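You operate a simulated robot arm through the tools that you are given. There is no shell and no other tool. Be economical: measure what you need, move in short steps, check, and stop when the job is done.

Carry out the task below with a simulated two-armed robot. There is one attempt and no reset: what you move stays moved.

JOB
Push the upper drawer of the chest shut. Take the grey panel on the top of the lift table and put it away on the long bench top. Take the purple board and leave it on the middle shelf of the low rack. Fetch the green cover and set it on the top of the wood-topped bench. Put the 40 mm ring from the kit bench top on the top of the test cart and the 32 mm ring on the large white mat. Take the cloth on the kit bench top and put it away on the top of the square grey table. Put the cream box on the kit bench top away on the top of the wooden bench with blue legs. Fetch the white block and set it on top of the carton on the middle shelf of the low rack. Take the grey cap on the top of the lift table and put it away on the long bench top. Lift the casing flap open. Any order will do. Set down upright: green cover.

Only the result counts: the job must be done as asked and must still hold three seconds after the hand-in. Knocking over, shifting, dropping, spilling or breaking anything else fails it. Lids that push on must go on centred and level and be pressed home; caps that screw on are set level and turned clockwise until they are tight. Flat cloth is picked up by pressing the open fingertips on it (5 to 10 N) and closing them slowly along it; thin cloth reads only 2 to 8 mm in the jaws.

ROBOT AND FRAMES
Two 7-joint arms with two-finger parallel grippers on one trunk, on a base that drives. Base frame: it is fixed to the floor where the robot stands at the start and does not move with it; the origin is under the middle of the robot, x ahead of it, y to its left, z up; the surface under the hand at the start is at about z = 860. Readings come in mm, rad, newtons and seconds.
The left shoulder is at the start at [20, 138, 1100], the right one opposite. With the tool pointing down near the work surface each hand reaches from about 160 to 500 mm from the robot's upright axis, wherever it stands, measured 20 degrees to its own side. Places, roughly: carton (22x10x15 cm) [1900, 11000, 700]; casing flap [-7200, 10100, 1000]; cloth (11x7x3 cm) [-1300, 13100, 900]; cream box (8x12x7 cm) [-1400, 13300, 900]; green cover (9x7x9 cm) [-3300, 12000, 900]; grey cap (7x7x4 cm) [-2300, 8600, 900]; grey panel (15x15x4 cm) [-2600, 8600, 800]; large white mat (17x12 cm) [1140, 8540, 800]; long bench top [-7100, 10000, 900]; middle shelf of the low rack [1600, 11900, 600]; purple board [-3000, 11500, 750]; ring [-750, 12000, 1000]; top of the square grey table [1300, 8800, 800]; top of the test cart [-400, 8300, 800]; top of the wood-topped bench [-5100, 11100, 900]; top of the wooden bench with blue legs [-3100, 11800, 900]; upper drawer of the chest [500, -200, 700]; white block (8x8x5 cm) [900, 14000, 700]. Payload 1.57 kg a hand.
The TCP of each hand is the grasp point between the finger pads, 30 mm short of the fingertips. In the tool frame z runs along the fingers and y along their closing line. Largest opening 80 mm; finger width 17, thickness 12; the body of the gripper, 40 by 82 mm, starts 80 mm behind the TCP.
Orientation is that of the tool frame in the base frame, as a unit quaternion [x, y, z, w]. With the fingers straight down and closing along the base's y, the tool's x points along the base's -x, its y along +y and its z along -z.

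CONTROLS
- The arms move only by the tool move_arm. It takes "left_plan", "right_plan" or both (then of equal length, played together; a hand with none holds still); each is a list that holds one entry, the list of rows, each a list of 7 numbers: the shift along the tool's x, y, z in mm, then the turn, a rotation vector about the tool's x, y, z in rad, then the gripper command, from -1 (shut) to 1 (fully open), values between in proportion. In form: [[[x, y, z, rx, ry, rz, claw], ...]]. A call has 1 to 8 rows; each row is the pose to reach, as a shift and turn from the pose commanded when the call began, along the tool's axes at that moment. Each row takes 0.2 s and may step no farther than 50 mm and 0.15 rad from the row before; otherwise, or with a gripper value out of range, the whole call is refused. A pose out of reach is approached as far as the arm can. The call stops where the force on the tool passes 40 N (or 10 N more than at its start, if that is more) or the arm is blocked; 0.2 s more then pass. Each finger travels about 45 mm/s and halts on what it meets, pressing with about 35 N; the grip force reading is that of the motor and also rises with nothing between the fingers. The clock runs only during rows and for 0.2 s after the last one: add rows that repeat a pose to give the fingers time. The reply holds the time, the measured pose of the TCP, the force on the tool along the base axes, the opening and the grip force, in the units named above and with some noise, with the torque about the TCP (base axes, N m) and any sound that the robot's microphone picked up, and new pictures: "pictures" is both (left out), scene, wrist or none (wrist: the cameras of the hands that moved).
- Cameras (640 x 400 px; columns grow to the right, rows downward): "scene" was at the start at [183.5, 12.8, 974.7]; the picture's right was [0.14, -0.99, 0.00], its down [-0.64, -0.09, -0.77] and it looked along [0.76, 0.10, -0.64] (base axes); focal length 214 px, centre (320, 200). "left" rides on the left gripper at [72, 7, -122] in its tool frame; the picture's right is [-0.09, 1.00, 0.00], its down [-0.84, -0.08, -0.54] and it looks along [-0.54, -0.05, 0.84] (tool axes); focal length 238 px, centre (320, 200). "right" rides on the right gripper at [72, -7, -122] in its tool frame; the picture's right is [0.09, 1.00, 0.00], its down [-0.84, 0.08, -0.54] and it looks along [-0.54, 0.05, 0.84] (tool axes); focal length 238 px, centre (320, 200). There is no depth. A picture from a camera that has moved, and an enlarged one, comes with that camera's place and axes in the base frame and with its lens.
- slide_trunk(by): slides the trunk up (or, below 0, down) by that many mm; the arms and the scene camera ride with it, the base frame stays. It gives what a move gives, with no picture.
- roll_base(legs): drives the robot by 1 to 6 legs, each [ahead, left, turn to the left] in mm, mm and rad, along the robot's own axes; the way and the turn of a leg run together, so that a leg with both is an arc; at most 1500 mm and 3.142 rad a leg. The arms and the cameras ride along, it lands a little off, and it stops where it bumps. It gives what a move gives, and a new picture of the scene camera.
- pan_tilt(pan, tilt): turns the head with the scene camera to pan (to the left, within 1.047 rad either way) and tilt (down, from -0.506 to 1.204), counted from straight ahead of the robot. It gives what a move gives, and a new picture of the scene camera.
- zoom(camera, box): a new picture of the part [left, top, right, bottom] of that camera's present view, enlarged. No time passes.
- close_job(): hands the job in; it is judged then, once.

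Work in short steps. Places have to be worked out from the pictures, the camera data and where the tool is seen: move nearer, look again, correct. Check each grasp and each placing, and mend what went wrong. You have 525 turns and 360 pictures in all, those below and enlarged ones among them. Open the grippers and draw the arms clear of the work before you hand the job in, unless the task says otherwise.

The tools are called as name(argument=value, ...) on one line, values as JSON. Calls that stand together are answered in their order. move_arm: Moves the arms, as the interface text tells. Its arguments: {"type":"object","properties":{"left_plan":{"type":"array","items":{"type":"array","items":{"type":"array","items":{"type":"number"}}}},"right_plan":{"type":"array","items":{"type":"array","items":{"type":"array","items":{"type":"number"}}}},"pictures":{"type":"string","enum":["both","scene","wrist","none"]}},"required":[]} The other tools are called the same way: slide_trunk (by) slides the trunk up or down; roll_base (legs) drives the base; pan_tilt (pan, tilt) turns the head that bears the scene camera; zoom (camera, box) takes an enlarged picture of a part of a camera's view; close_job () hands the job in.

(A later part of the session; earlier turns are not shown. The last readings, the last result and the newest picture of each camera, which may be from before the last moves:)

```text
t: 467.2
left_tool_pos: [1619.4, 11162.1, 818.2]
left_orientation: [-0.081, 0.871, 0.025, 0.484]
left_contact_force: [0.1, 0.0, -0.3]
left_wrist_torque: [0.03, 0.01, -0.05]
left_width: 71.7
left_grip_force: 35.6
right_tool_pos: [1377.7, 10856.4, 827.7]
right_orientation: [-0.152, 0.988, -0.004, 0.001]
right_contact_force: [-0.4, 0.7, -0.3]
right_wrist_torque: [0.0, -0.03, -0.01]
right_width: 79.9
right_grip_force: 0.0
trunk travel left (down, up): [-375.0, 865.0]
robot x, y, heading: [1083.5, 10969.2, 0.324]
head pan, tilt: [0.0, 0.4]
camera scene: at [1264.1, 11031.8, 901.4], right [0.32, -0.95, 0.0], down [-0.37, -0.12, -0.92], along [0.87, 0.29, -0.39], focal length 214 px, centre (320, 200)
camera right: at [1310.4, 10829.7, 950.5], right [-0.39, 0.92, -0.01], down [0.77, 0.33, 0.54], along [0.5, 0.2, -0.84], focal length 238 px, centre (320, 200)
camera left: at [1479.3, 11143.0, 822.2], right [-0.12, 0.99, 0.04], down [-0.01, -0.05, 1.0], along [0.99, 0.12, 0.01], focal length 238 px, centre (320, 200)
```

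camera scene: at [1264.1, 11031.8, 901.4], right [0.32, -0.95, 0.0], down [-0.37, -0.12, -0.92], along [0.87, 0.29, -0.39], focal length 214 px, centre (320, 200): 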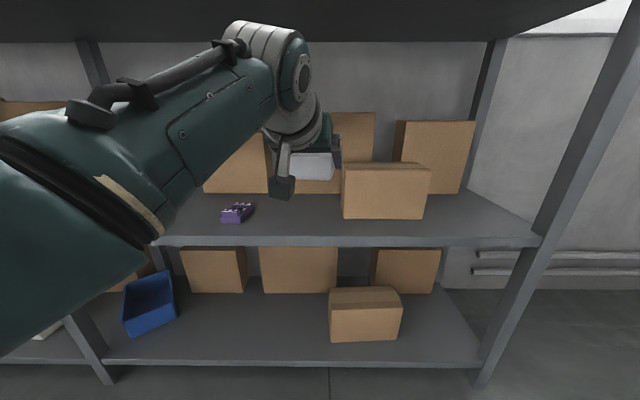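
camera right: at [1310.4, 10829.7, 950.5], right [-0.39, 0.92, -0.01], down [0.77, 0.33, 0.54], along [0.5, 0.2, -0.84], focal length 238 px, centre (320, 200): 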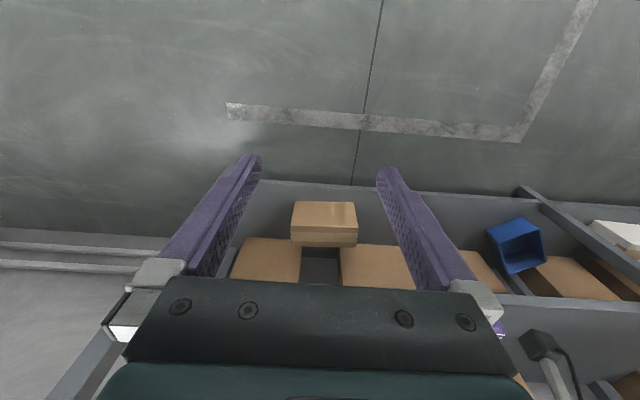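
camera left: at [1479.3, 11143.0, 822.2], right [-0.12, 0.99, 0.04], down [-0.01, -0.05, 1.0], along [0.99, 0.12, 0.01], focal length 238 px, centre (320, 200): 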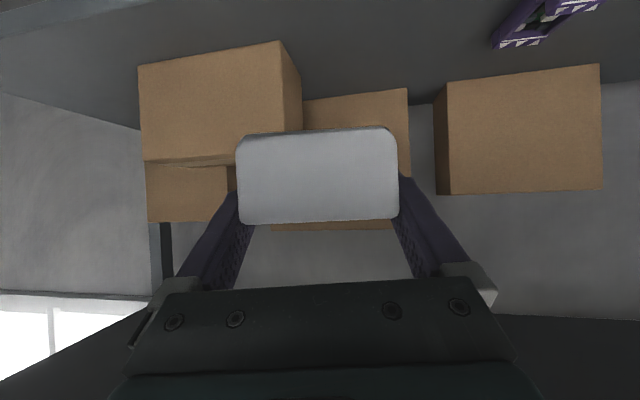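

Carton top centre ≈(1872, 1038+10000) at z≈756. I strafe right 197 mm, lower 8 mm, and drive in 150 mm.

roll_base(legs=[[0, -197, 0]])

slide_trunk(by=-8)

roll_base(legs=[[140, 0, 0]])

zoom(camera="left", box=[0, 0, 640, 400])

```text
t: 468.8
left_tool_pos: [1680.3, 10977.5, 818.8]
left_orientation: [-0.08, 0.871, 0.025, 0.484]
left_contact_force: [-0.5, -0.8, -0.5]
left_wrist_torque: [-0.02, -0.02, 0.03]
left_width: 71.7
left_grip_force: 35.3
right_tool_pos: [1439.5, 10673.2, 828.3]
right_orientation: [-0.152, 0.988, -0.003, 0.0]
right_contact_force: [0.2, 0.1, -0.1]
right_wrist_torque: [-0.01, -0.03, -0.04]
right_width: 80.2
right_grip_force: 0.0
trunk travel left (down, up): [-375.0, 865.0]
robot x, y, heading: [1148.5, 10785.2, 0.33]
head pan, tilt: [0.0, 0.4]
camera scene: at [1326.4, 10848.5, 901.4], right [0.32, -0.95, 0.0], down [-0.37, -0.13, -0.92], along [0.87, 0.3, -0.39], focal length 214 px, centre (320, 200)
```

scene: 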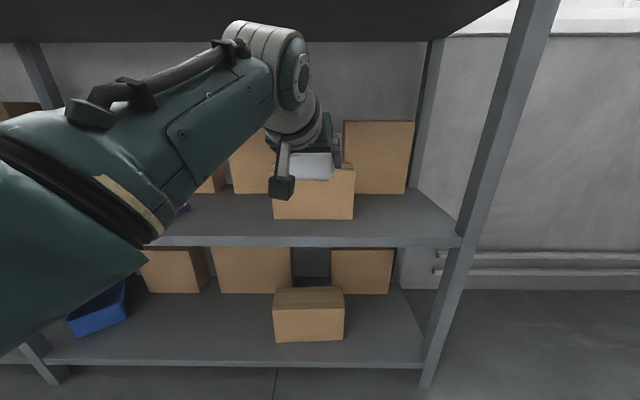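

```text
t: 469.3
left_tool_pos: [1680.3, 10978.4, 811.3]
left_orientation: [-0.08, 0.871, 0.025, 0.484]
left_contact_force: [-0.6, 0.5, -1.6]
left_wrist_torque: [0.0, 0.01, 0.0]
left_width: 71.6
left_grip_force: 34.9
right_tool_pos: [1439.8, 10674.4, 820.1]
right_orientation: [-0.152, 0.988, -0.004, 0.001]
right_contact_force: [-0.6, 0.4, 0.0]
right_wrist_torque: [0.0, -0.03, -0.02]
right_width: 80.0
right_grip_force: 0.0
trunk travel left (down, up): [-367.0, 873.0]
robot x, y, heading: [1143.3, 10785.4, 0.324]
head pan, tilt: [0.0, 0.4]
```

```text
t: 470.6
left_tool_pos: [1810.7, 11022.1, 810.4]
left_orientation: [-0.08, 0.871, 0.025, 0.484]
left_contact_force: [0.4, 0.8, -0.7]
left_wrist_torque: [0.0, 0.0, -0.03]
left_width: 71.9
left_grip_force: 34.9
right_tool_pos: [1569.3, 10717.6, 820.2]
right_orientation: [-0.151, 0.988, -0.003, 0.001]
right_contact_force: [-0.3, -0.4, -0.2]
right_wrist_torque: [-0.01, 0.02, 0.0]
right_width: 79.7
right_grip_force: 0.1
trunk travel left (down, up): [-367.0, 873.0]
robot x, y, heading: [1278.4, 10833.7, 0.329]
head pan, tilt: [0.0, 0.4]
camera scene: at [1456.4, 10892.7, 893.5], right [0.32, -0.95, 0.0], down [-0.37, -0.12, -0.92], along [0.87, 0.29, -0.39], focal length 214 px, centre (320, 200)
```

scene: 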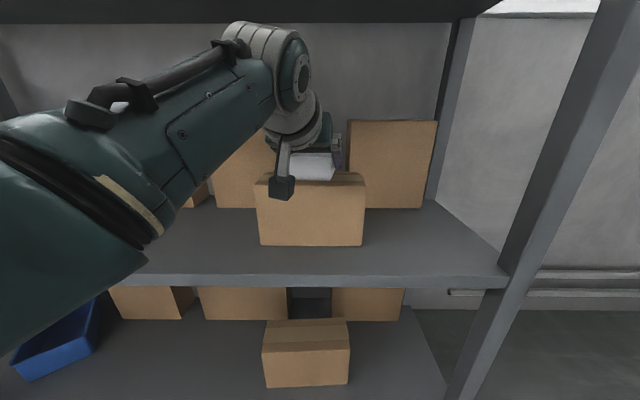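

```text
1.00 times, centred on (320, 200) of left (not enlarged: the box is as wide or as high as the picture)
camera zoom: at [1671.5, 11004.2, 814.4], right [-0.12, 0.99, 0.05], down [-0.01, -0.05, 1.0], along [0.99, 0.11, 0.01], focal length 238 px, centre (320, 200)
```

zoom: 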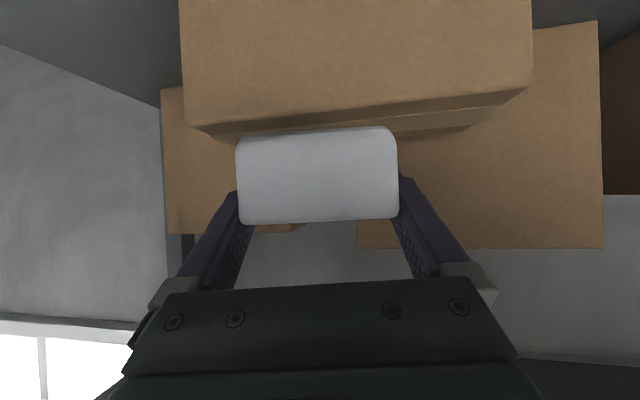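

I drive the last 52 mm ahead and 8 mm left, then lower onto the carton.

roll_base(legs=[[52, 8, 0]])

zoom(camera="scene", box=[200, 90, 420, 260])

zoom(camera="left", box=[120, 0, 560, 260])

```text
t: 471.6
left_tool_pos: [1858.4, 11046.4, 810.1]
left_orientation: [-0.08, 0.871, 0.026, 0.484]
left_contact_force: [0.2, 1.0, -1.0]
left_wrist_torque: [-0.01, 0.01, 0.0]
left_width: 71.3
left_grip_force: 35.1
right_tool_pos: [1616.6, 10740.8, 820.7]
right_orientation: [-0.151, 0.989, -0.003, 0.001]
right_contact_force: [-0.4, 0.0, -0.5]
right_wrist_torque: [0.01, 0.0, 0.01]
right_width: 80.2
right_grip_force: 0.1
trunk travel left (down, up): [-367.0, 873.0]
robot x, y, heading: [1319.0, 10855.2, 0.322]
head pan, tilt: [0.0, 0.4]
camera scene: at [1503.1, 10917.1, 893.5], right [0.32, -0.95, 0.0], down [-0.37, -0.12, -0.92], along [0.87, 0.29, -0.39], focal length 214 px, centre (320, 200)
```

scene: 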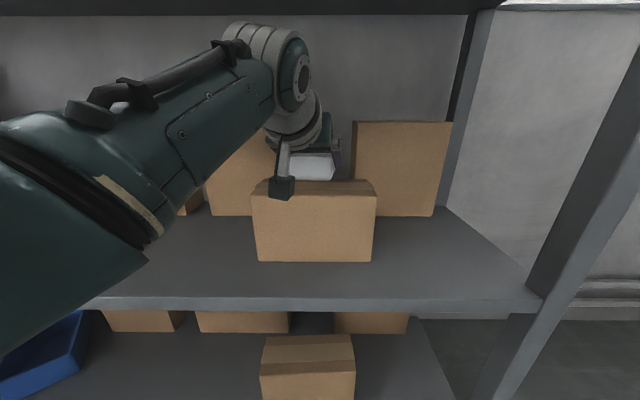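

```text
2.35 times, centred on (310, 175) of scene
camera zoom: at [1503.1, 10917.1, 893.5], right [0.32, -0.95, 0.0], down [-0.37, -0.12, -0.92], along [0.87, 0.29, -0.39], focal length 505 px, centre (344, 259)
```

zoom: 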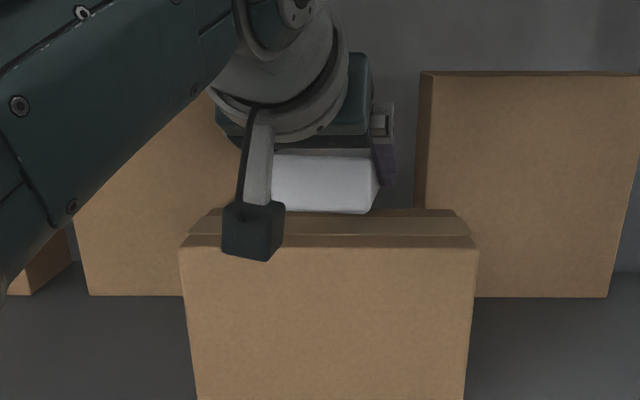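

```text
1.45 times, centred on (340, 130) of left
camera zoom: at [1718.2, 11028.6, 814.3], right [-0.12, 0.99, 0.05], down [-0.01, -0.05, 1.0], along [0.99, 0.11, 0.01], focal length 347 px, centre (291, 302)
```

zoom: 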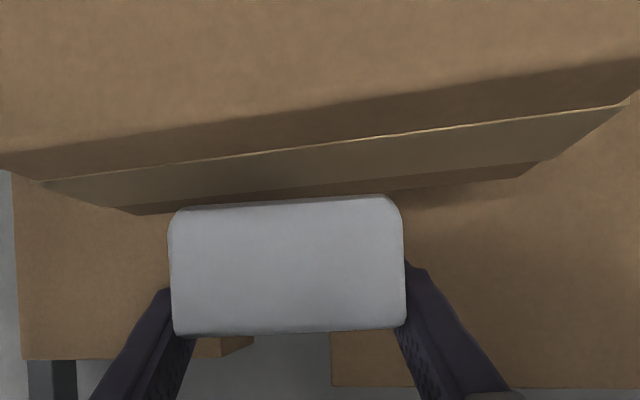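

The block is centred over the carton top. I lower in small steps until contact.

move_arm(left_plan=[[[5, 0, 3, 0, 0, 0, -1], [10, 0, 6, 0, 0, 0, -1], [14, 0, 9, 0, 0, 0, -1], [18, 0, 11, 0, 0, 0, -1], [22, 0, 14, 0, 0, 0, -1], [26, 0, 16, 0, 0, 0, -1]]], pictures="scene")

```text
t: 473.0
left_tool_pos: [1860.3, 11046.4, 786.1]
left_orientation: [-0.078, 0.868, 0.025, 0.49]
left_contact_force: [-7.4, -1.0, 23.9]
left_wrist_torque: [0.69, 0.13, 0.26]
left_width: 72.1
left_grip_force: 35.0
right_tool_pos: [1616.6, 10741.2, 820.4]
right_orientation: [-0.152, 0.988, -0.002, 0.001]
right_contact_force: [0.2, 0.3, -0.2]
right_wrist_torque: [-0.01, 0.0, 0.0]
right_width: 80.3
right_grip_force: 0.0
trunk travel left (down, up): [-367.0, 873.0]
robot x, y, heading: [1316.6, 10852.7, 0.328]
head pan, tilt: [0.0, 0.4]
camera scene: at [1503.6, 10917.6, 894.2], right [0.32, -0.95, 0.0], down [-0.37, -0.12, -0.92], along [0.87, 0.3, -0.39], focal length 214 px, centre (320, 200)
```

scene: 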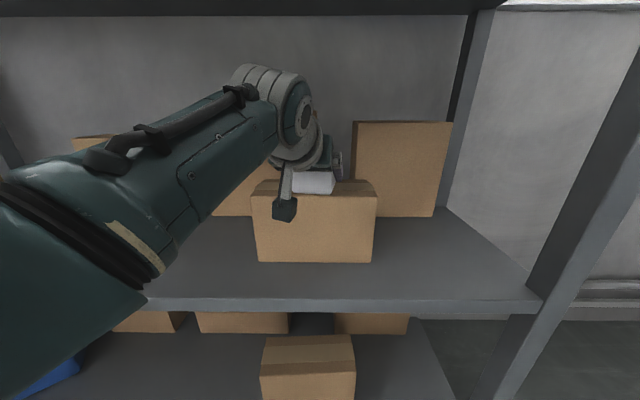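

Contact (24 N). I open the fingers and raise straight up.

move_arm(left_plan=[[[-2, 0, -1, 0, 0, 0, 0.9], [-2, 0, -1, 0, 0, 0, 1], [-3, 0, -2, 0, 0, 0, 1], [-15, 0, -10, 0, 0, 0, 1], [-34, 0, -21, 0, 0, 0, 1], [-50, 0, -32, 0, 0, 0, 1]]], pictures="both")

```text
t: 474.4
left_tool_pos: [1858.2, 11048.5, 840.7]
left_orientation: [-0.08, 0.872, 0.026, 0.483]
left_contact_force: [-0.4, 0.5, 0.8]
left_wrist_torque: [0.02, 0.01, 0.01]
left_width: 79.9
left_grip_force: 0.1
right_tool_pos: [1616.2, 10741.5, 820.4]
right_orientation: [-0.151, 0.988, -0.003, 0.001]
right_contact_force: [0.3, -0.5, 0.5]
right_wrist_torque: [0.02, 0.01, 0.01]
right_width: 79.8
right_grip_force: 0.1
trunk travel left (down, up): [-367.0, 873.0]
robot x, y, heading: [1321.8, 10852.4, 0.327]
head pan, tilt: [0.0, 0.4]
camera scene: at [1502.8, 10916.9, 893.4], right [0.32, -0.95, 0.0], down [-0.37, -0.12, -0.92], along [0.87, 0.29, -0.39], focal length 214 px, centre (320, 200)
camera left: at [1718.5, 11029.9, 843.4], right [-0.12, 0.99, 0.05], down [-0.01, -0.05, 1.0], along [0.99, 0.12, 0.01], focal length 238 px, centre (320, 200)
```

scene: 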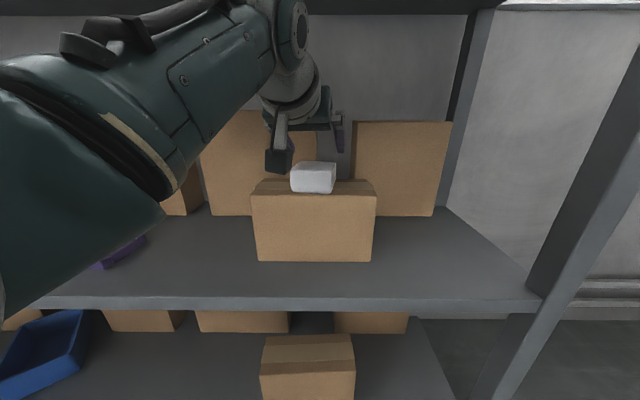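
left: 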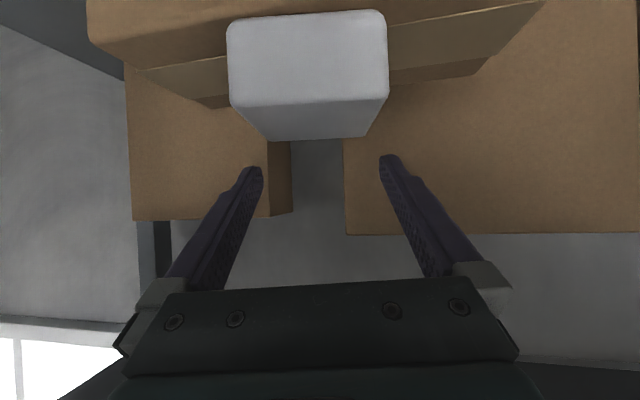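

The white block sits squarely on the carton. I back out, restore the left hand, and head for the kit bench's east side.

roll_base(legs=[[-600, 0, 0]])

move_arm(left_plan=[[[0, 0, 0, 0, 0.14, 0, 1], [0, 0, 0, 0, 0.28, 0, 1], [0, 0, 0, 0, 0.42, 0, 1], [0, 0, 0, 0, 0.56, 0, 1], [0, 0, 0, 0, 0.7, 0, 1], [0, 0, 0, 0, 0.84, 0, 1], [0, 0, 0, 0, 0.95, 0, 1], [0, 0, 0, 0, 1.01, 0, 1]]], pictures="none")

slide_trunk(by=380)

roll_base(legs=[[0, 0, 1.7], [1480, 0, 0], [0, 0, 1.42]])

```text
t: 477.8
left_tool_pos: [1283.5, 10856.6, 841.6]
left_orientation: [-0.084, 0.871, 0.028, 0.484]
left_contact_force: [-0.4, -0.6, 0.1]
left_wrist_torque: [-0.02, 0.01, -0.01]
left_width: 79.8
left_grip_force: 0.1
right_tool_pos: [1045.2, 10548.6, 819.3]
right_orientation: [-0.157, 0.988, -0.003, 0.001]
right_contact_force: [-0.7, -0.3, 1.0]
right_wrist_torque: [-0.01, -0.02, -0.01]
right_width: 80.1
right_grip_force: 0.1
trunk travel left (down, up): [-367.0, 873.0]
robot x, y, heading: [750.5, 10658.8, 0.332]
head pan, tilt: [0.0, 0.4]
camera scene: at [929.6, 10722.2, 893.4], right [0.33, -0.94, 0.0], down [-0.37, -0.13, -0.92], along [0.87, 0.3, -0.39], focal length 214 px, centre (320, 200)
```

scene: 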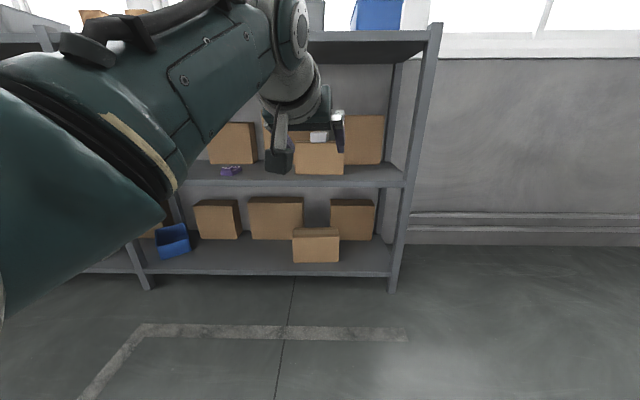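

```text
t: 479.6
left_tool_pos: [1164.5, 10839.6, 826.2]
left_orientation: [-0.087, 0.996, -0.016, 0.0]
left_contact_force: [-0.5, -0.6, -0.4]
left_wrist_torque: [0.01, -0.02, -0.03]
left_width: 80.4
left_grip_force: 0.1
left hand out of reach, approached as far as the arm can: row 3, 4, 5, 6, 7, 8
right_tool_pos: [1045.3, 10545.6, 820.3]
right_orientation: [-0.157, 0.988, -0.003, 0.001]
right_contact_force: [0.9, 0.7, -1.4]
right_wrist_torque: [-0.01, 0.01, -0.02]
right_width: 80.0
right_grip_force: 0.0
trunk travel left (down, up): [-367.0, 873.0]
robot x, y, heading: [746.8, 10655.0, 0.335]
head pan, tilt: [0.0, 0.4]
```

```text
t: 483.3
left_tool_pos: [1165.2, 10840.4, 1207.0]
left_orientation: [-0.087, 0.996, -0.016, 0.002]
left_contact_force: [-0.3, 0.3, 0.6]
left_wrist_torque: [0.02, -0.01, -0.05]
left_width: 79.8
left_grip_force: 0.1
right_tool_pos: [1046.1, 10547.2, 1200.0]
right_orientation: [-0.157, 0.988, -0.004, 0.001]
right_contact_force: [1.4, 0.0, -0.3]
right_wrist_torque: [0.02, -0.05, 0.0]
right_width: 80.0
right_grip_force: 0.0
trunk travel left (down, up): [-747.0, 493.0]
robot x, y, heading: [748.1, 10658.6, 0.336]
head pan, tilt: [0.0, 0.4]
```

```text
t: 498.1
left_tool_pos: [-290.3, 11843.8, 1207.0]
left_orientation: [0.999, 0.047, -0.001, -0.016]
left_contact_force: [-0.6, -0.4, -0.1]
left_wrist_torque: [0.02, -0.02, 0.02]
left_width: 80.1
left_grip_force: 0.0
right_tool_pos: [-148.2, 12125.8, 1200.4]
right_orientation: [0.993, 0.117, 0.001, -0.003]
right_contact_force: [0.3, 0.0, 0.1]
right_wrist_torque: [-0.01, 0.01, 0.03]
right_width: 80.0
right_grip_force: 0.2
trunk travel left (down, up): [-747.0, 493.0]
robot x, y, heading: [140.7, 11997.9, -2.883]
head pan, tilt: [0.0, 0.4]
camera scene: at [-48.3, 11945.4, 1273.5], right [-0.25, 0.97, 0.0], down [0.38, 0.1, -0.92], along [-0.89, -0.23, -0.39], focal length 214 px, centre (320, 200)
```

scene: 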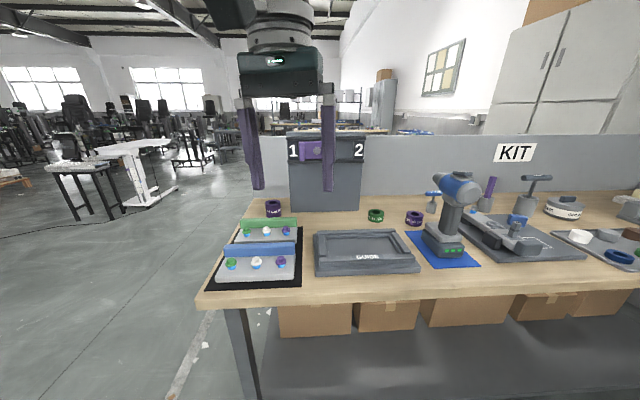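

The kit bench is ahead. Several rings stand on it, so I zoom to read their markings.

zoom(camera="scene", box=[250, 180, 450, 290])

zoom(camera="scene", box=[350, 195, 440, 240])

zoom(camera="scene", box=[240, 185, 310, 225])

```text
3.20 times, centred on (350, 235) of scene
camera zoom: at [-48.3, 11945.4, 1273.5], right [-0.25, 0.97, 0.0], down [0.38, 0.1, -0.92], along [-0.89, -0.23, -0.39], focal length 686 px, centre (224, 88)
```

zoom: 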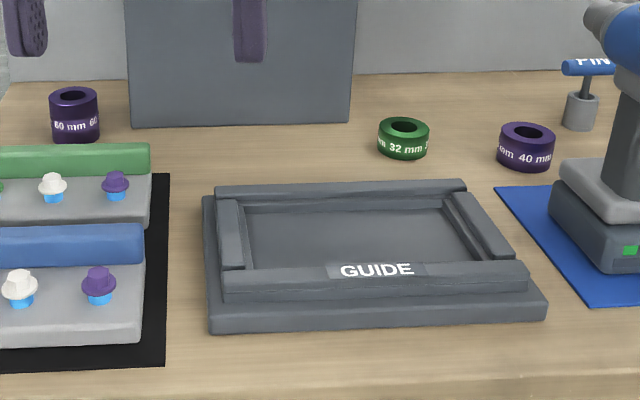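

```text
7.11 times, centred on (395, 218) of scene
camera zoom: at [-48.3, 11945.4, 1273.5], right [-0.25, 0.97, 0.0], down [0.38, 0.1, -0.92], along [-0.89, -0.23, -0.39], focal length 1525 px, centre (-213, 76)
```

zoom: 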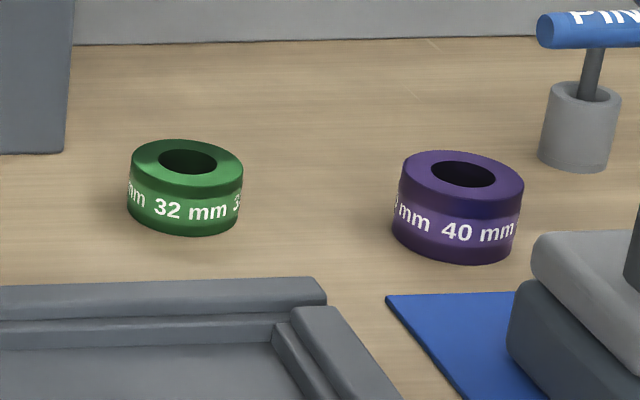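

```text
9.14 times, centred on (275, 205) of scene
camera zoom: at [-48.3, 11945.4, 1273.5], right [-0.25, 0.97, 0.0], down [0.38, 0.1, -0.92], along [-0.89, -0.23, -0.39], focal length 1961 px, centre (731, 154)
```

zoom: 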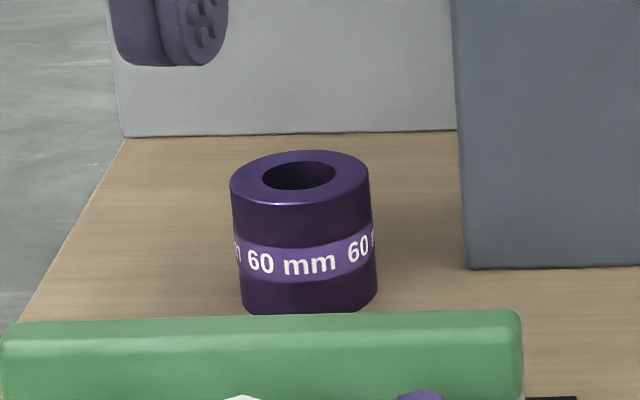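

Green is 32 mm and the right-hand purple one is 40 mm (the other purple is 60 mm). They're deep on the bench, so I square up and move closer to measure.

roll_base(legs=[[0, 0, 0.083], [0, -332, 0], [200, 0, 0]])

pan_tilt(pan=0, tilt=0.7)

```text
t: 501.9
left_tool_pos: [-576.0, 12050.7, 1207.2]
left_orientation: [0.996, 0.086, -0.002, -0.016]
left_contact_force: [-0.4, 0.6, -0.2]
left_wrist_torque: [0.01, 0.02, 0.0]
left_width: 79.9
left_grip_force: 0.1
right_tool_pos: [-456.3, 12344.7, 1199.7]
right_orientation: [0.988, 0.155, -0.001, -0.003]
right_contact_force: [-0.3, 0.1, -0.3]
right_wrist_torque: [-0.02, -0.07, -0.01]
right_width: 80.1
right_grip_force: 0.0
trunk travel left (down, up): [-747.0, 493.0]
robot x, y, heading: [-162.6, 12233.5, -2.812]
head pan, tilt: [0.0, 0.4]
camera scene: at [-342.7, 12171.8, 1273.5], right [-0.33, 0.94, 0.0], down [0.37, 0.13, -0.92], along [-0.87, -0.3, -0.39], focal length 214 px, centre (320, 200)
```

scene: 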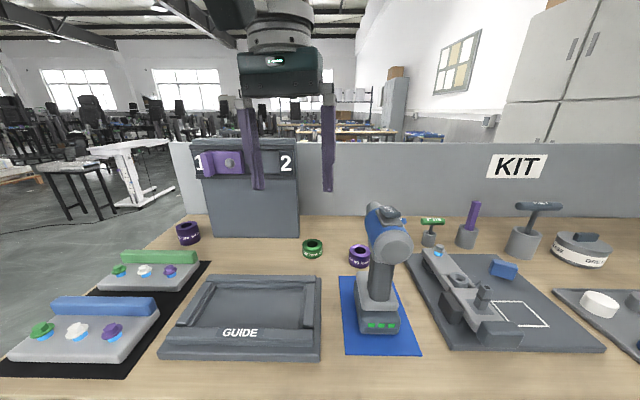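

```text
t: 502.7
left_tool_pos: [-575.9, 12051.6, 1206.8]
left_orientation: [0.996, 0.087, -0.002, -0.017]
left_contact_force: [0.8, 0.3, 0.5]
left_wrist_torque: [0.03, 0.01, 0.01]
left_width: 80.0
left_grip_force: 0.0
right_tool_pos: [-456.5, 12344.4, 1201.0]
right_orientation: [0.988, 0.156, 0.0, -0.003]
right_contact_force: [-0.7, 0.8, -0.5]
right_wrist_torque: [-0.01, 0.03, 0.0]
right_width: 80.0
right_grip_force: 0.0
trunk travel left (down, up): [-747.0, 493.0]
robot x, y, heading: [-157.1, 12232.3, -2.809]
head pan, tilt: [0.0, 0.7]
camera scene: at [-335.5, 12174.3, 1246.7], right [-0.33, 0.94, 0.0], down [0.61, 0.21, -0.77], along [-0.72, -0.25, -0.64], focal length 214 px, centre (320, 200)
```

scene: 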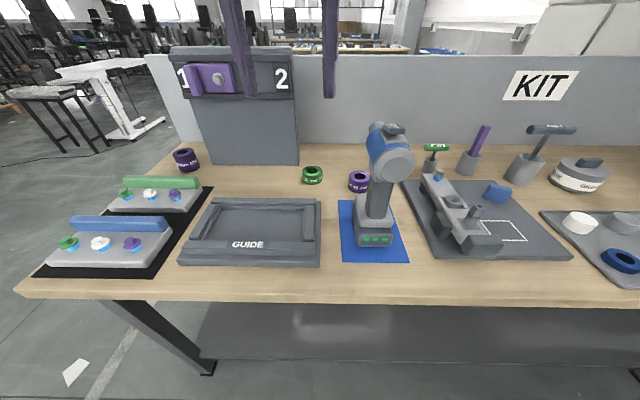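

Bench z≈862; ring32 ≈(-852, 11972), ring40 ≈(-870, 12115), 350–380 mm in from the edge with a drill in front of the 40 mm one. I'll use the left hand pitched forward ~0.6 rad for reach. First the 32 mm ring: I pull the right hand back and pitch the left.

move_arm(left_plan=[[[0, 0, 0, 0, -0.1, 0, 1], [-10, 0, 0, 0, -0.2, 0, 1], [-20, 0, 0, 0, -0.3, 0, 1], [-30, 0, 0, 0, -0.4, 0, 1], [-40, 0, 0, 0, -0.5, 0, 1], [-50, 0, 0, 0, -0.6, 0, 1], [-50, 0, 0, 0, -0.6, 0, 1]]], right_plan=[[[15, 0, -10, 0, 0, 0, 1], [30, 0, -20, 0, 0, 0, 1], [45, 0, -30, 0, 0, 0, 1], [60, 0, -40, 0, 0, 0, 1], [70, 0, -50, 0, 0, 0, 1], [80, 0, -60, 0, 0, 0, 1], [80, 0, -70, 0, 0, 0, 1]]], pictures="none")

slide_trunk(by=-220)

move_arm(left_plan=[[[0, 0, 0, 0, 0, 0, 1]]], pictures="both")

```text
t: 503.7
left_tool_pos: [-648.9, 12080.4, 1214.8]
left_orientation: [0.98, 0.054, -0.189, 0.004]
left_contact_force: [-0.3, -0.2, 0.4]
left_wrist_torque: [-0.02, 0.0, -0.01]
left_width: 80.0
left_grip_force: 0.1
left hand out of reach, approached as far as the arm can: row 1, 2, 3, 4
right_tool_pos: [-389.4, 12375.6, 1208.0]
right_orientation: [0.981, 0.16, 0.086, -0.062]
right_contact_force: [0.0, -0.7, -1.1]
right_wrist_torque: [-0.03, -0.03, -0.01]
right_width: 79.9
right_grip_force: 0.0
right hand out of reach, approached as far as the arm can: row 4
trunk travel left (down, up): [-747.0, 493.0]
robot x, y, heading: [-162.2, 12233.9, -2.812]
head pan, tilt: [0.0, 0.7]
stopped in row 4 (right hand): the arm was blocked; the commanded pose is now the measured one
```

```text
t: 506.0
left_tool_pos: [-647.5, 12087.7, 994.8]
left_orientation: [0.981, 0.044, -0.188, 0.006]
left_contact_force: [-0.1, -0.9, 0.4]
left_wrist_torque: [0.02, 0.01, 0.05]
left_width: 79.9
left_grip_force: 0.1
right_tool_pos: [-389.7, 12375.0, 989.4]
right_orientation: [0.982, 0.159, 0.086, -0.062]
right_contact_force: [-0.3, -0.2, -0.5]
right_wrist_torque: [0.01, 0.04, 0.02]
right_width: 79.9
right_grip_force: 0.1
trunk travel left (down, up): [-527.0, 713.0]
robot x, y, heading: [-163.7, 12232.4, -2.81]
head pan, tilt: [0.0, 0.7]
```

```text
t: 506.4
left_tool_pos: [-647.6, 12088.9, 994.7]
left_orientation: [0.981, 0.045, -0.189, 0.006]
left_contact_force: [-0.1, 0.5, 0.1]
left_wrist_torque: [0.0, -0.02, -0.02]
left_width: 79.8
left_grip_force: 0.0
right_tool_pos: [-390.1, 12376.4, 988.3]
right_orientation: [0.981, 0.16, 0.085, -0.063]
right_contact_force: [-0.7, 0.2, -0.4]
right_wrist_torque: [-0.02, -0.02, 0.01]
right_width: 80.0
right_grip_force: 0.1
trunk travel left (down, up): [-527.0, 713.0]
robot x, y, heading: [-159.9, 12232.0, -2.806]
head pan, tilt: [0.0, 0.7]
camera scene: at [-335.4, 12174.4, 1026.6], right [-0.33, 0.94, 0.0], down [0.61, 0.21, -0.76], along [-0.72, -0.25, -0.64], focal length 214 px, centre (320, 200)
camera left: at [-534.7, 12089.3, 1080.7], right [0.0, -1.0, 0.03], down [-0.58, 0.02, 0.81], along [-0.81, -0.02, -0.58], focal length 238 px, centre (320, 200)
```

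scene: 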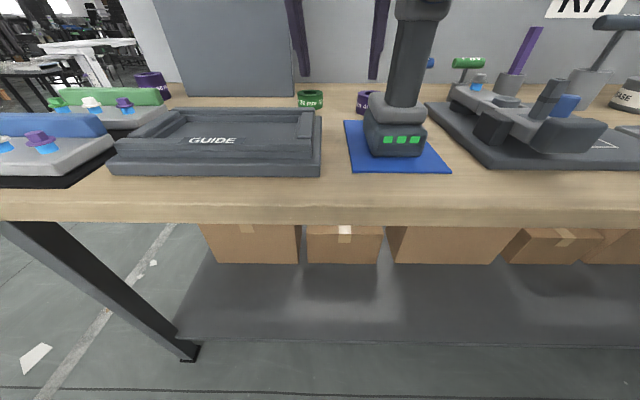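
left: 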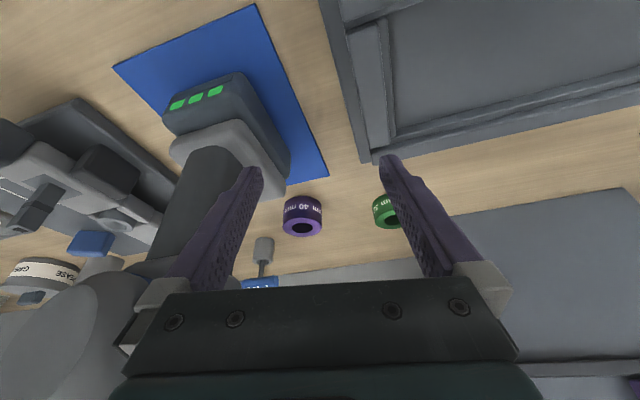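

Pitch is ~0.38 so far and the drill stands 100 mm to the hand's right. I strafe left 75 mm away from it, then pitch a bit more.

roll_base(legs=[[0, 85, 0]])

move_arm(left_plan=[[[0, 0, 0, 0, -0.1, 0, 1], [0, 0, 0, 0, -0.2, 0, 1], [0, 0, 0, 0, -0.25, 0, 1]]], pictures="both")

```text
t: 507.5
left_tool_pos: [-619.6, 12006.3, 995.6]
left_orientation: [0.981, 0.044, -0.19, 0.008]
left_contact_force: [0.3, -0.4, -1.1]
left_wrist_torque: [0.01, -0.01, -0.03]
left_width: 79.9
left_grip_force: 0.0
right_tool_pos: [-361.0, 12293.8, 987.6]
right_orientation: [0.982, 0.159, 0.087, -0.061]
right_contact_force: [-0.3, -0.2, -0.5]
right_wrist_torque: [0.01, -0.02, 0.02]
right_width: 80.1
right_grip_force: 0.0
trunk travel left (down, up): [-527.0, 713.0]
robot x, y, heading: [-130.4, 12152.1, -2.807]
head pan, tilt: [0.0, 0.7]
camera scene: at [-307.1, 12092.7, 1026.6], right [-0.33, 0.94, 0.0], down [0.61, 0.21, -0.76], along [-0.72, -0.25, -0.64], focal length 214 px, centre (320, 200)
```

scene: 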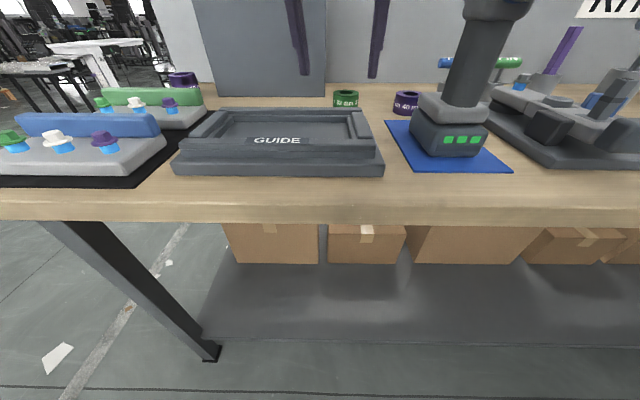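

```text
t: 508.3
left_tool_pos: [-667.1, 11990.4, 999.4]
left_orientation: [0.949, 0.043, -0.312, 0.013]
left_contact_force: [0.3, -1.0, 0.0]
left_wrist_torque: [0.04, 0.01, -0.04]
left_width: 80.0
left_grip_force: 0.0
left hand out of reach, approached as far as the arm can: row 1, 2, 3
right_tool_pos: [-360.2, 12294.3, 989.2]
right_orientation: [0.981, 0.16, 0.086, -0.062]
right_contact_force: [-1.6, 0.6, -0.1]
right_wrist_torque: [-0.02, 0.02, -0.01]
right_width: 80.1
right_grip_force: 0.0
trunk travel left (down, up): [-527.0, 713.0]
robot x, y, heading: [-134.1, 12152.4, -2.805]
head pan, tilt: [0.0, 0.7]
camera scene: at [-307.2, 12092.7, 1026.6], right [-0.33, 0.94, 0.0], down [0.61, 0.21, -0.77], along [-0.72, -0.25, -0.64], focal length 214 px, centre (320, 200)
camera left: at [-537.3, 11994.0, 1054.9], right [0.02, -1.0, 0.05], down [-0.36, 0.04, 0.93], along [-0.93, -0.03, -0.36], focal length 238 px, centre (320, 200)
```

scene: 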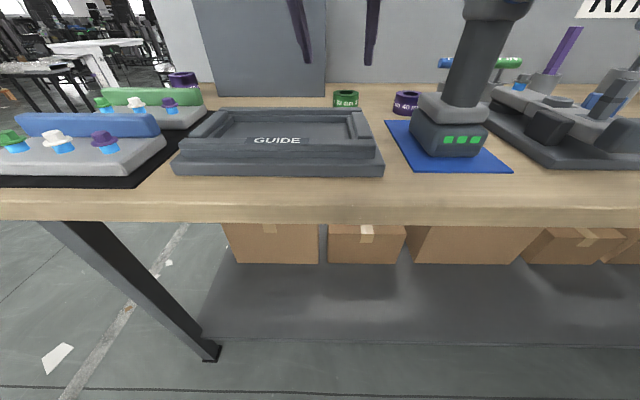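
left: 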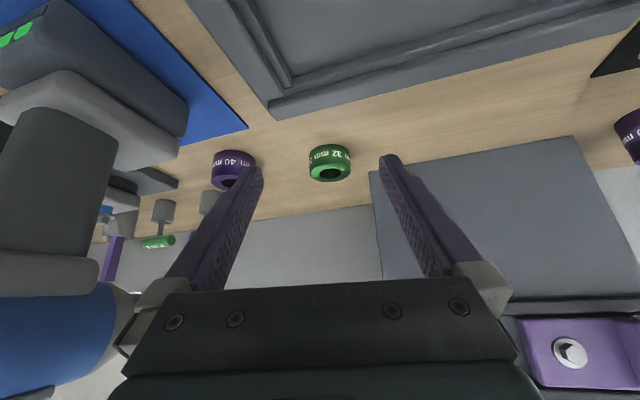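

Pitch is 0.64 now and the ring is ahead. I drive 130 mm forward and 41 mm right at this height and check.

roll_base(legs=[[0, -41, 0], [130, 0, 0]])

zoom(camera="left", box=[0, 0, 640, 400])

```text
t: 510.1
left_tool_pos: [-803.3, 11986.2, 998.2]
left_orientation: [0.949, 0.042, -0.312, 0.013]
left_contact_force: [0.5, -0.3, 1.2]
left_wrist_torque: [0.04, 0.02, -0.01]
left_width: 80.1
left_grip_force: 0.1
right_tool_pos: [-496.4, 12290.2, 988.6]
right_orientation: [0.981, 0.16, 0.087, -0.062]
right_contact_force: [0.3, -0.4, 0.5]
right_wrist_torque: [0.04, -0.01, 0.05]
right_width: 79.7
right_grip_force: 0.1
trunk travel left (down, up): [-527.0, 713.0]
robot x, y, heading: [-267.3, 12149.1, -2.808]
head pan, tilt: [0.0, 0.7]
camera scene: at [-442.5, 12088.6, 1026.7], right [-0.33, 0.94, 0.0], down [0.61, 0.21, -0.77], along [-0.72, -0.25, -0.64], focal length 214 px, centre (320, 200)
```

scene: 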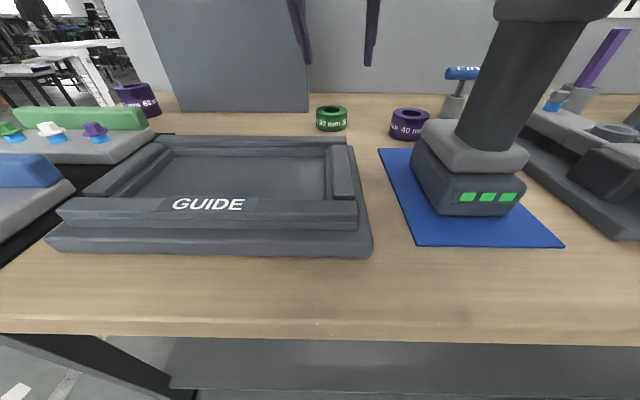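

```text
1.00 times, centred on (320, 200) of left (not enlarged: the box is as wide or as high as the picture)
camera zoom: at [-672.2, 11989.8, 1054.4], right [0.02, -1.0, 0.05], down [-0.36, 0.04, 0.93], along [-0.93, -0.03, -0.36], focal length 238 px, centre (320, 200)
```

zoom: 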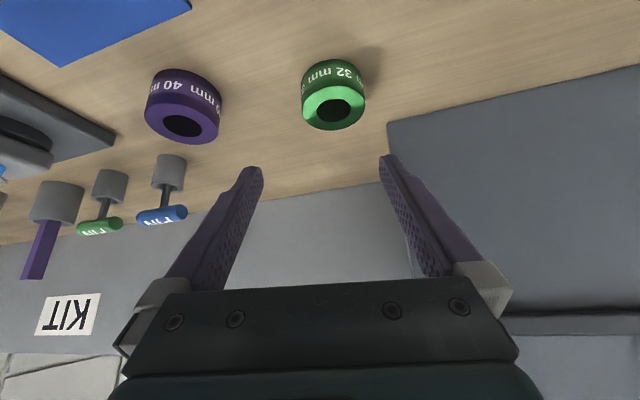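

Ring32's top centre is ≈(-848, 11967). I move over it and partway down.

move_arm(left_plan=[[[-2, 4, 17, 0, 0, 0, 1], [-4, 8, 34, 0, 0, 0, 1], [-6, 12, 51, 0, 0, 0, 1], [-8, 15, 68, 0, 0, 0, 1]]], pictures="wrist")

```text
t: 511.1
left_tool_pos: [-803.6, 11959.6, 958.9]
left_orientation: [0.949, 0.042, -0.311, 0.013]
left_contact_force: [0.8, -0.6, 0.2]
left_wrist_torque: [-0.03, -0.01, 0.0]
left_width: 80.1
left_grip_force: 0.0
left hand out of reach, approached as far as the arm can: row 1, 2, 3, 4
right_tool_pos: [-496.1, 12289.3, 988.5]
right_orientation: [0.981, 0.161, 0.086, -0.061]
right_contact_force: [-0.2, 1.0, 1.0]
right_wrist_torque: [0.02, 0.0, 0.01]
right_width: 79.8
right_grip_force: 0.0
trunk travel left (down, up): [-527.0, 713.0]
robot x, y, heading: [-267.6, 12146.2, -2.811]
head pan, tilt: [0.0, 0.7]
camera left: at [-673.3, 11963.4, 1015.6], right [0.02, -1.0, 0.05], down [-0.36, 0.04, 0.93], along [-0.93, -0.03, -0.36], focal length 238 px, centre (320, 200)
```

left: 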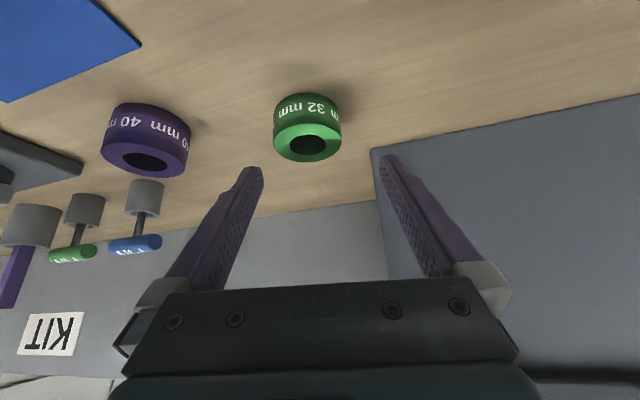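

At the arm's reach limit. I move the base 42 mm ahead and 21 mm right, then lower with the trunk.

roll_base(legs=[[42, -21, 0]])

slide_trunk(by=-40)

move_arm(left_plan=[[[0, 0, 0, 0, 0, 0, 1]]], pictures="wrist")

```text
t: 512.0
left_tool_pos: [-850.7, 11966.3, 960.5]
left_orientation: [0.949, 0.043, -0.311, 0.013]
left_contact_force: [-0.8, 0.5, -0.1]
left_wrist_torque: [0.01, -0.01, 0.02]
left_width: 80.4
left_grip_force: 0.1
right_tool_pos: [-542.6, 12296.6, 988.5]
right_orientation: [0.981, 0.16, 0.087, -0.062]
right_contact_force: [0.0, 0.2, -0.4]
right_wrist_torque: [0.02, -0.01, -0.02]
right_width: 79.9
right_grip_force: 0.0
trunk travel left (down, up): [-527.0, 713.0]
robot x, y, heading: [-313.6, 12151.2, -2.808]
head pan, tilt: [0.0, 0.7]
camera scene: at [-488.7, 12094.6, 1026.7], right [-0.33, 0.94, 0.0], down [0.61, 0.21, -0.77], along [-0.72, -0.25, -0.64], focal length 214 px, centre (320, 200)
```

scene: 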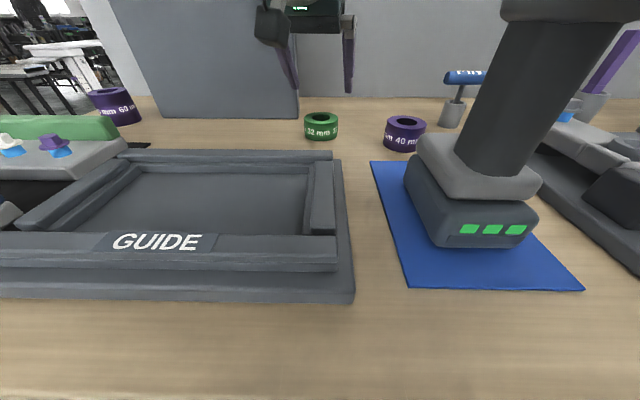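

```text
t: 512.8
left_tool_pos: [-851.1, 11966.2, 921.0]
left_orientation: [0.949, 0.043, -0.311, 0.013]
left_contact_force: [-0.4, 0.1, 0.2]
left_wrist_torque: [-0.03, 0.02, -0.04]
left_width: 80.0
left_grip_force: 0.1
right_tool_pos: [-542.1, 12295.9, 948.4]
right_orientation: [0.981, 0.16, 0.087, -0.062]
right_contact_force: [0.0, 0.4, 0.1]
right_wrist_torque: [0.0, 0.02, -0.01]
right_width: 80.4
right_grip_force: 0.1
trunk travel left (down, up): [-487.0, 753.0]
robot x, y, heading: [-314.5, 12157.1, -2.805]
head pan, tilt: [0.0, 0.7]
```

```text
t: 513.2
left_tool_pos: [-850.3, 11966.0, 919.6]
left_orientation: [0.949, 0.043, -0.311, 0.013]
left_contact_force: [-0.4, -0.1, -0.3]
left_wrist_torque: [-0.01, 0.03, -0.01]
left_width: 80.1
left_grip_force: 0.1
right_tool_pos: [-542.1, 12295.9, 948.1]
right_orientation: [0.981, 0.16, 0.086, -0.062]
right_contact_force: [-0.4, 0.3, -0.1]
right_wrist_torque: [0.02, -0.02, 0.0]
right_width: 79.9
right_grip_force: 0.0
trunk travel left (down, up): [-487.0, 753.0]
robot x, y, heading: [-313.5, 12154.7, -2.81]
head pan, tilt: [0.0, 0.7]
camera left: at [-719.4, 11969.5, 975.6], right [0.02, -1.0, 0.05], down [-0.36, 0.04, 0.93], along [-0.93, -0.03, -0.36], focal length 238 px, centre (320, 200)
```

left: 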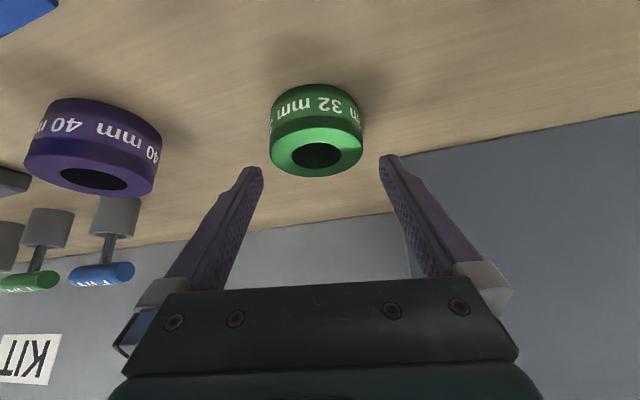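

Centred over the ring. I lower 25 mm more and close.

slide_trunk(by=-24)

move_arm(left_plan=[[[0, 0, 0, 0, 0, 0, -1], [0, 0, 0, 0, 0, 0, -1], [0, 0, 0, 0, 0, 0, -1], [0, 0, 0, 0, 0, 0, -1]]], pictures="wrist")

```text
t: 513.9
left_tool_pos: [-850.9, 11966.3, 895.6]
left_orientation: [0.95, 0.043, -0.31, 0.013]
left_contact_force: [-0.9, -0.5, 0.3]
left_wrist_torque: [-0.01, -0.02, -0.01]
left_width: 80.0
left_grip_force: 0.1
right_tool_pos: [-542.2, 12296.2, 924.0]
right_orientation: [0.981, 0.16, 0.087, -0.062]
right_contact_force: [-0.5, 0.4, -0.5]
right_wrist_torque: [0.03, 0.05, -0.01]
right_width: 80.0
right_grip_force: 0.1
trunk travel left (down, up): [-463.0, 777.0]
robot x, y, heading: [-312.5, 12156.9, -2.806]
head pan, tilt: [0.0, 0.7]
```

```text
t: 514.9
left_tool_pos: [-850.8, 11965.9, 896.5]
left_orientation: [0.949, 0.042, -0.311, 0.013]
left_contact_force: [0.3, 0.4, 0.0]
left_wrist_torque: [-0.1, -0.01, 0.03]
left_width: 56.9
left_grip_force: 34.7
right_tool_pos: [-542.7, 12296.1, 924.3]
right_orientation: [0.981, 0.16, 0.086, -0.062]
right_contact_force: [-0.4, -0.5, -0.5]
right_wrist_torque: [-0.01, 0.0, 0.01]
right_width: 80.1
right_grip_force: 0.1
trunk travel left (down, up): [-463.0, 777.0]
robot x, y, heading: [-311.7, 12155.8, -2.809]
head pan, tilt: [0.0, 0.7]
camera left: at [-719.4, 11969.5, 951.6], right [0.02, -1.0, 0.05], down [-0.36, 0.04, 0.93], along [-0.93, -0.03, -0.36], focal length 238 px, centre (320, 200)
```

left: 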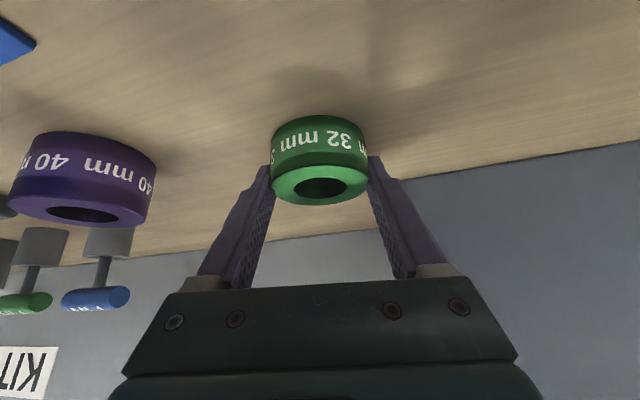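

The 32 mm ring is gripped (57 mm across). I lift, back away, and straighten the right hand, then go north for the cloth.

slide_trunk(by=250)

roll_base(legs=[[-380, 0, 0], [0, -1050, 0]])

move_arm(right_plan=[[[-10, 0, 10, -0.04, -0.09, 0, 1], [-20, 0, 20, -0.09, -0.19, 0, 1], [-40, 0, 30, -0.09, -0.19, 0, 1], [-60, 0, 40, -0.09, -0.19, 0, 1]]], pictures="none")

pan_tilt(pan=-0.1, tilt=0.6)

```text
t: 517.5
left_tool_pos: [-850.3, 11966.5, 1145.3]
left_orientation: [0.95, 0.043, -0.31, 0.013]
left_contact_force: [0.0, -0.4, -2.4]
left_wrist_torque: [0.01, 0.01, 0.03]
left_width: 56.8
left_grip_force: 34.8
right_tool_pos: [-542.7, 12296.3, 1173.7]
right_orientation: [0.981, 0.16, 0.087, -0.061]
right_contact_force: [-0.1, -0.3, -0.4]
right_wrist_torque: [0.02, 0.0, -0.02]
right_width: 80.0
right_grip_force: 0.1
trunk travel left (down, up): [-713.0, 527.0]
robot x, y, heading: [-313.0, 12154.4, -2.805]
head pan, tilt: [0.0, 0.7]
```

```text
t: 524.8
left_tool_pos: [-820.0, 13059.6, 1145.3]
left_orientation: [0.95, 0.044, -0.31, 0.014]
left_contact_force: [0.5, -0.4, -2.0]
left_wrist_torque: [0.04, -0.01, 0.03]
left_width: 57.1
left_grip_force: 35.4
right_tool_pos: [-511.5, 13389.2, 1173.8]
right_orientation: [0.981, 0.162, 0.087, -0.062]
right_contact_force: [-0.3, -0.1, 1.1]
right_wrist_torque: [0.03, 0.0, 0.0]
right_width: 80.1
right_grip_force: 0.0
trunk travel left (down, up): [-713.0, 527.0]
robot x, y, heading: [-286.0, 13249.7, -2.809]
head pan, tilt: [0.0, 0.7]
camera scene: at [-457.6, 13188.7, 1212.6], right [-0.33, 0.94, 0.0], down [0.61, 0.21, -0.76], along [-0.72, -0.25, -0.64], focal length 214 px, centre (320, 200)
```

scene: 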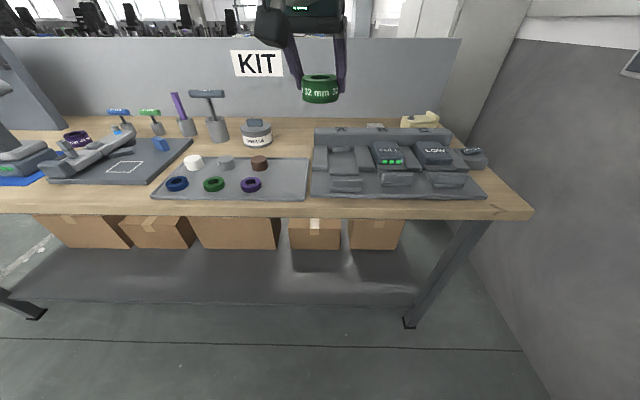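

```text
t: 525.8
left_tool_pos: [-818.5, 13059.6, 1145.1]
left_orientation: [0.95, 0.044, -0.31, 0.014]
left_contact_force: [0.5, -0.8, -1.6]
left_wrist_torque: [-0.04, -0.02, -0.02]
left_width: 56.6
left_grip_force: 34.8
right_tool_pos: [-561.7, 13379.1, 1123.4]
right_orientation: [0.987, 0.162, 0.0, -0.003]
right_contact_force: [-0.5, 0.0, 0.0]
right_wrist_torque: [-0.01, 0.0, -0.03]
right_width: 80.2
right_grip_force: 0.1
right hand out of reach, approached as far as the arm can: row 1, 2, 3
trunk travel left (down, up): [-713.0, 527.0]
robot x, y, heading: [-281.2, 13252.3, -2.804]
head pan, tilt: [0.0, 0.7]
```

```text
t: 526.5
left_tool_pos: [-818.0, 13058.7, 1146.5]
left_orientation: [0.949, 0.045, -0.311, 0.014]
left_contact_force: [0.8, 0.2, -1.8]
left_wrist_torque: [0.03, 0.02, -0.05]
left_width: 56.9
left_grip_force: 35.2
right_tool_pos: [-560.8, 13377.8, 1125.4]
right_orientation: [0.987, 0.163, 0.001, -0.003]
right_contact_force: [-0.6, 0.6, -0.1]
right_wrist_torque: [0.0, 0.02, 0.0]
right_width: 80.1
right_grip_force: 0.1
trunk travel left (down, up): [-713.0, 527.0]
robot x, y, heading: [-279.9, 13252.0, -2.803]
head pan, tilt: [-0.099, 0.6]
camera scene: at [-463.3, 13196.0, 1221.2], right [-0.24, 0.97, 0.0], down [0.55, 0.13, -0.82], along [-0.8, -0.2, -0.57], focal length 214 px, centre (320, 200)
```

scene: 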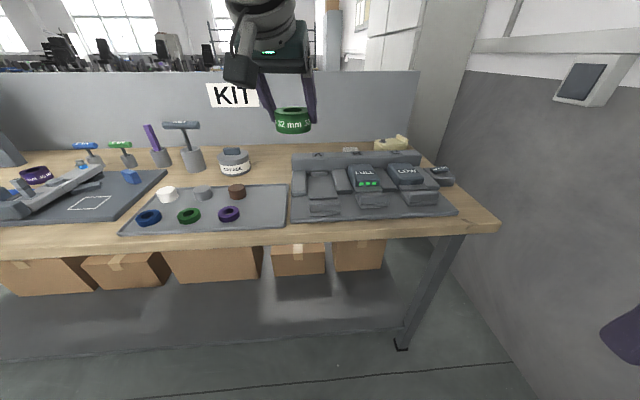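

zoom(camera="scene", box=[280, 125, 480, 235])

```text
3.20 times, centred on (380, 180) of scene
camera zoom: at [-463.3, 13196.0, 1221.2], right [-0.24, 0.97, 0.0], down [0.55, 0.13, -0.82], along [-0.8, -0.2, -0.57], focal length 686 px, centre (128, 264)
```

zoom: 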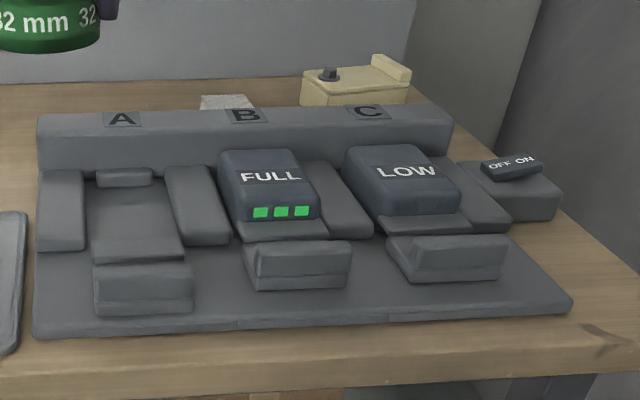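

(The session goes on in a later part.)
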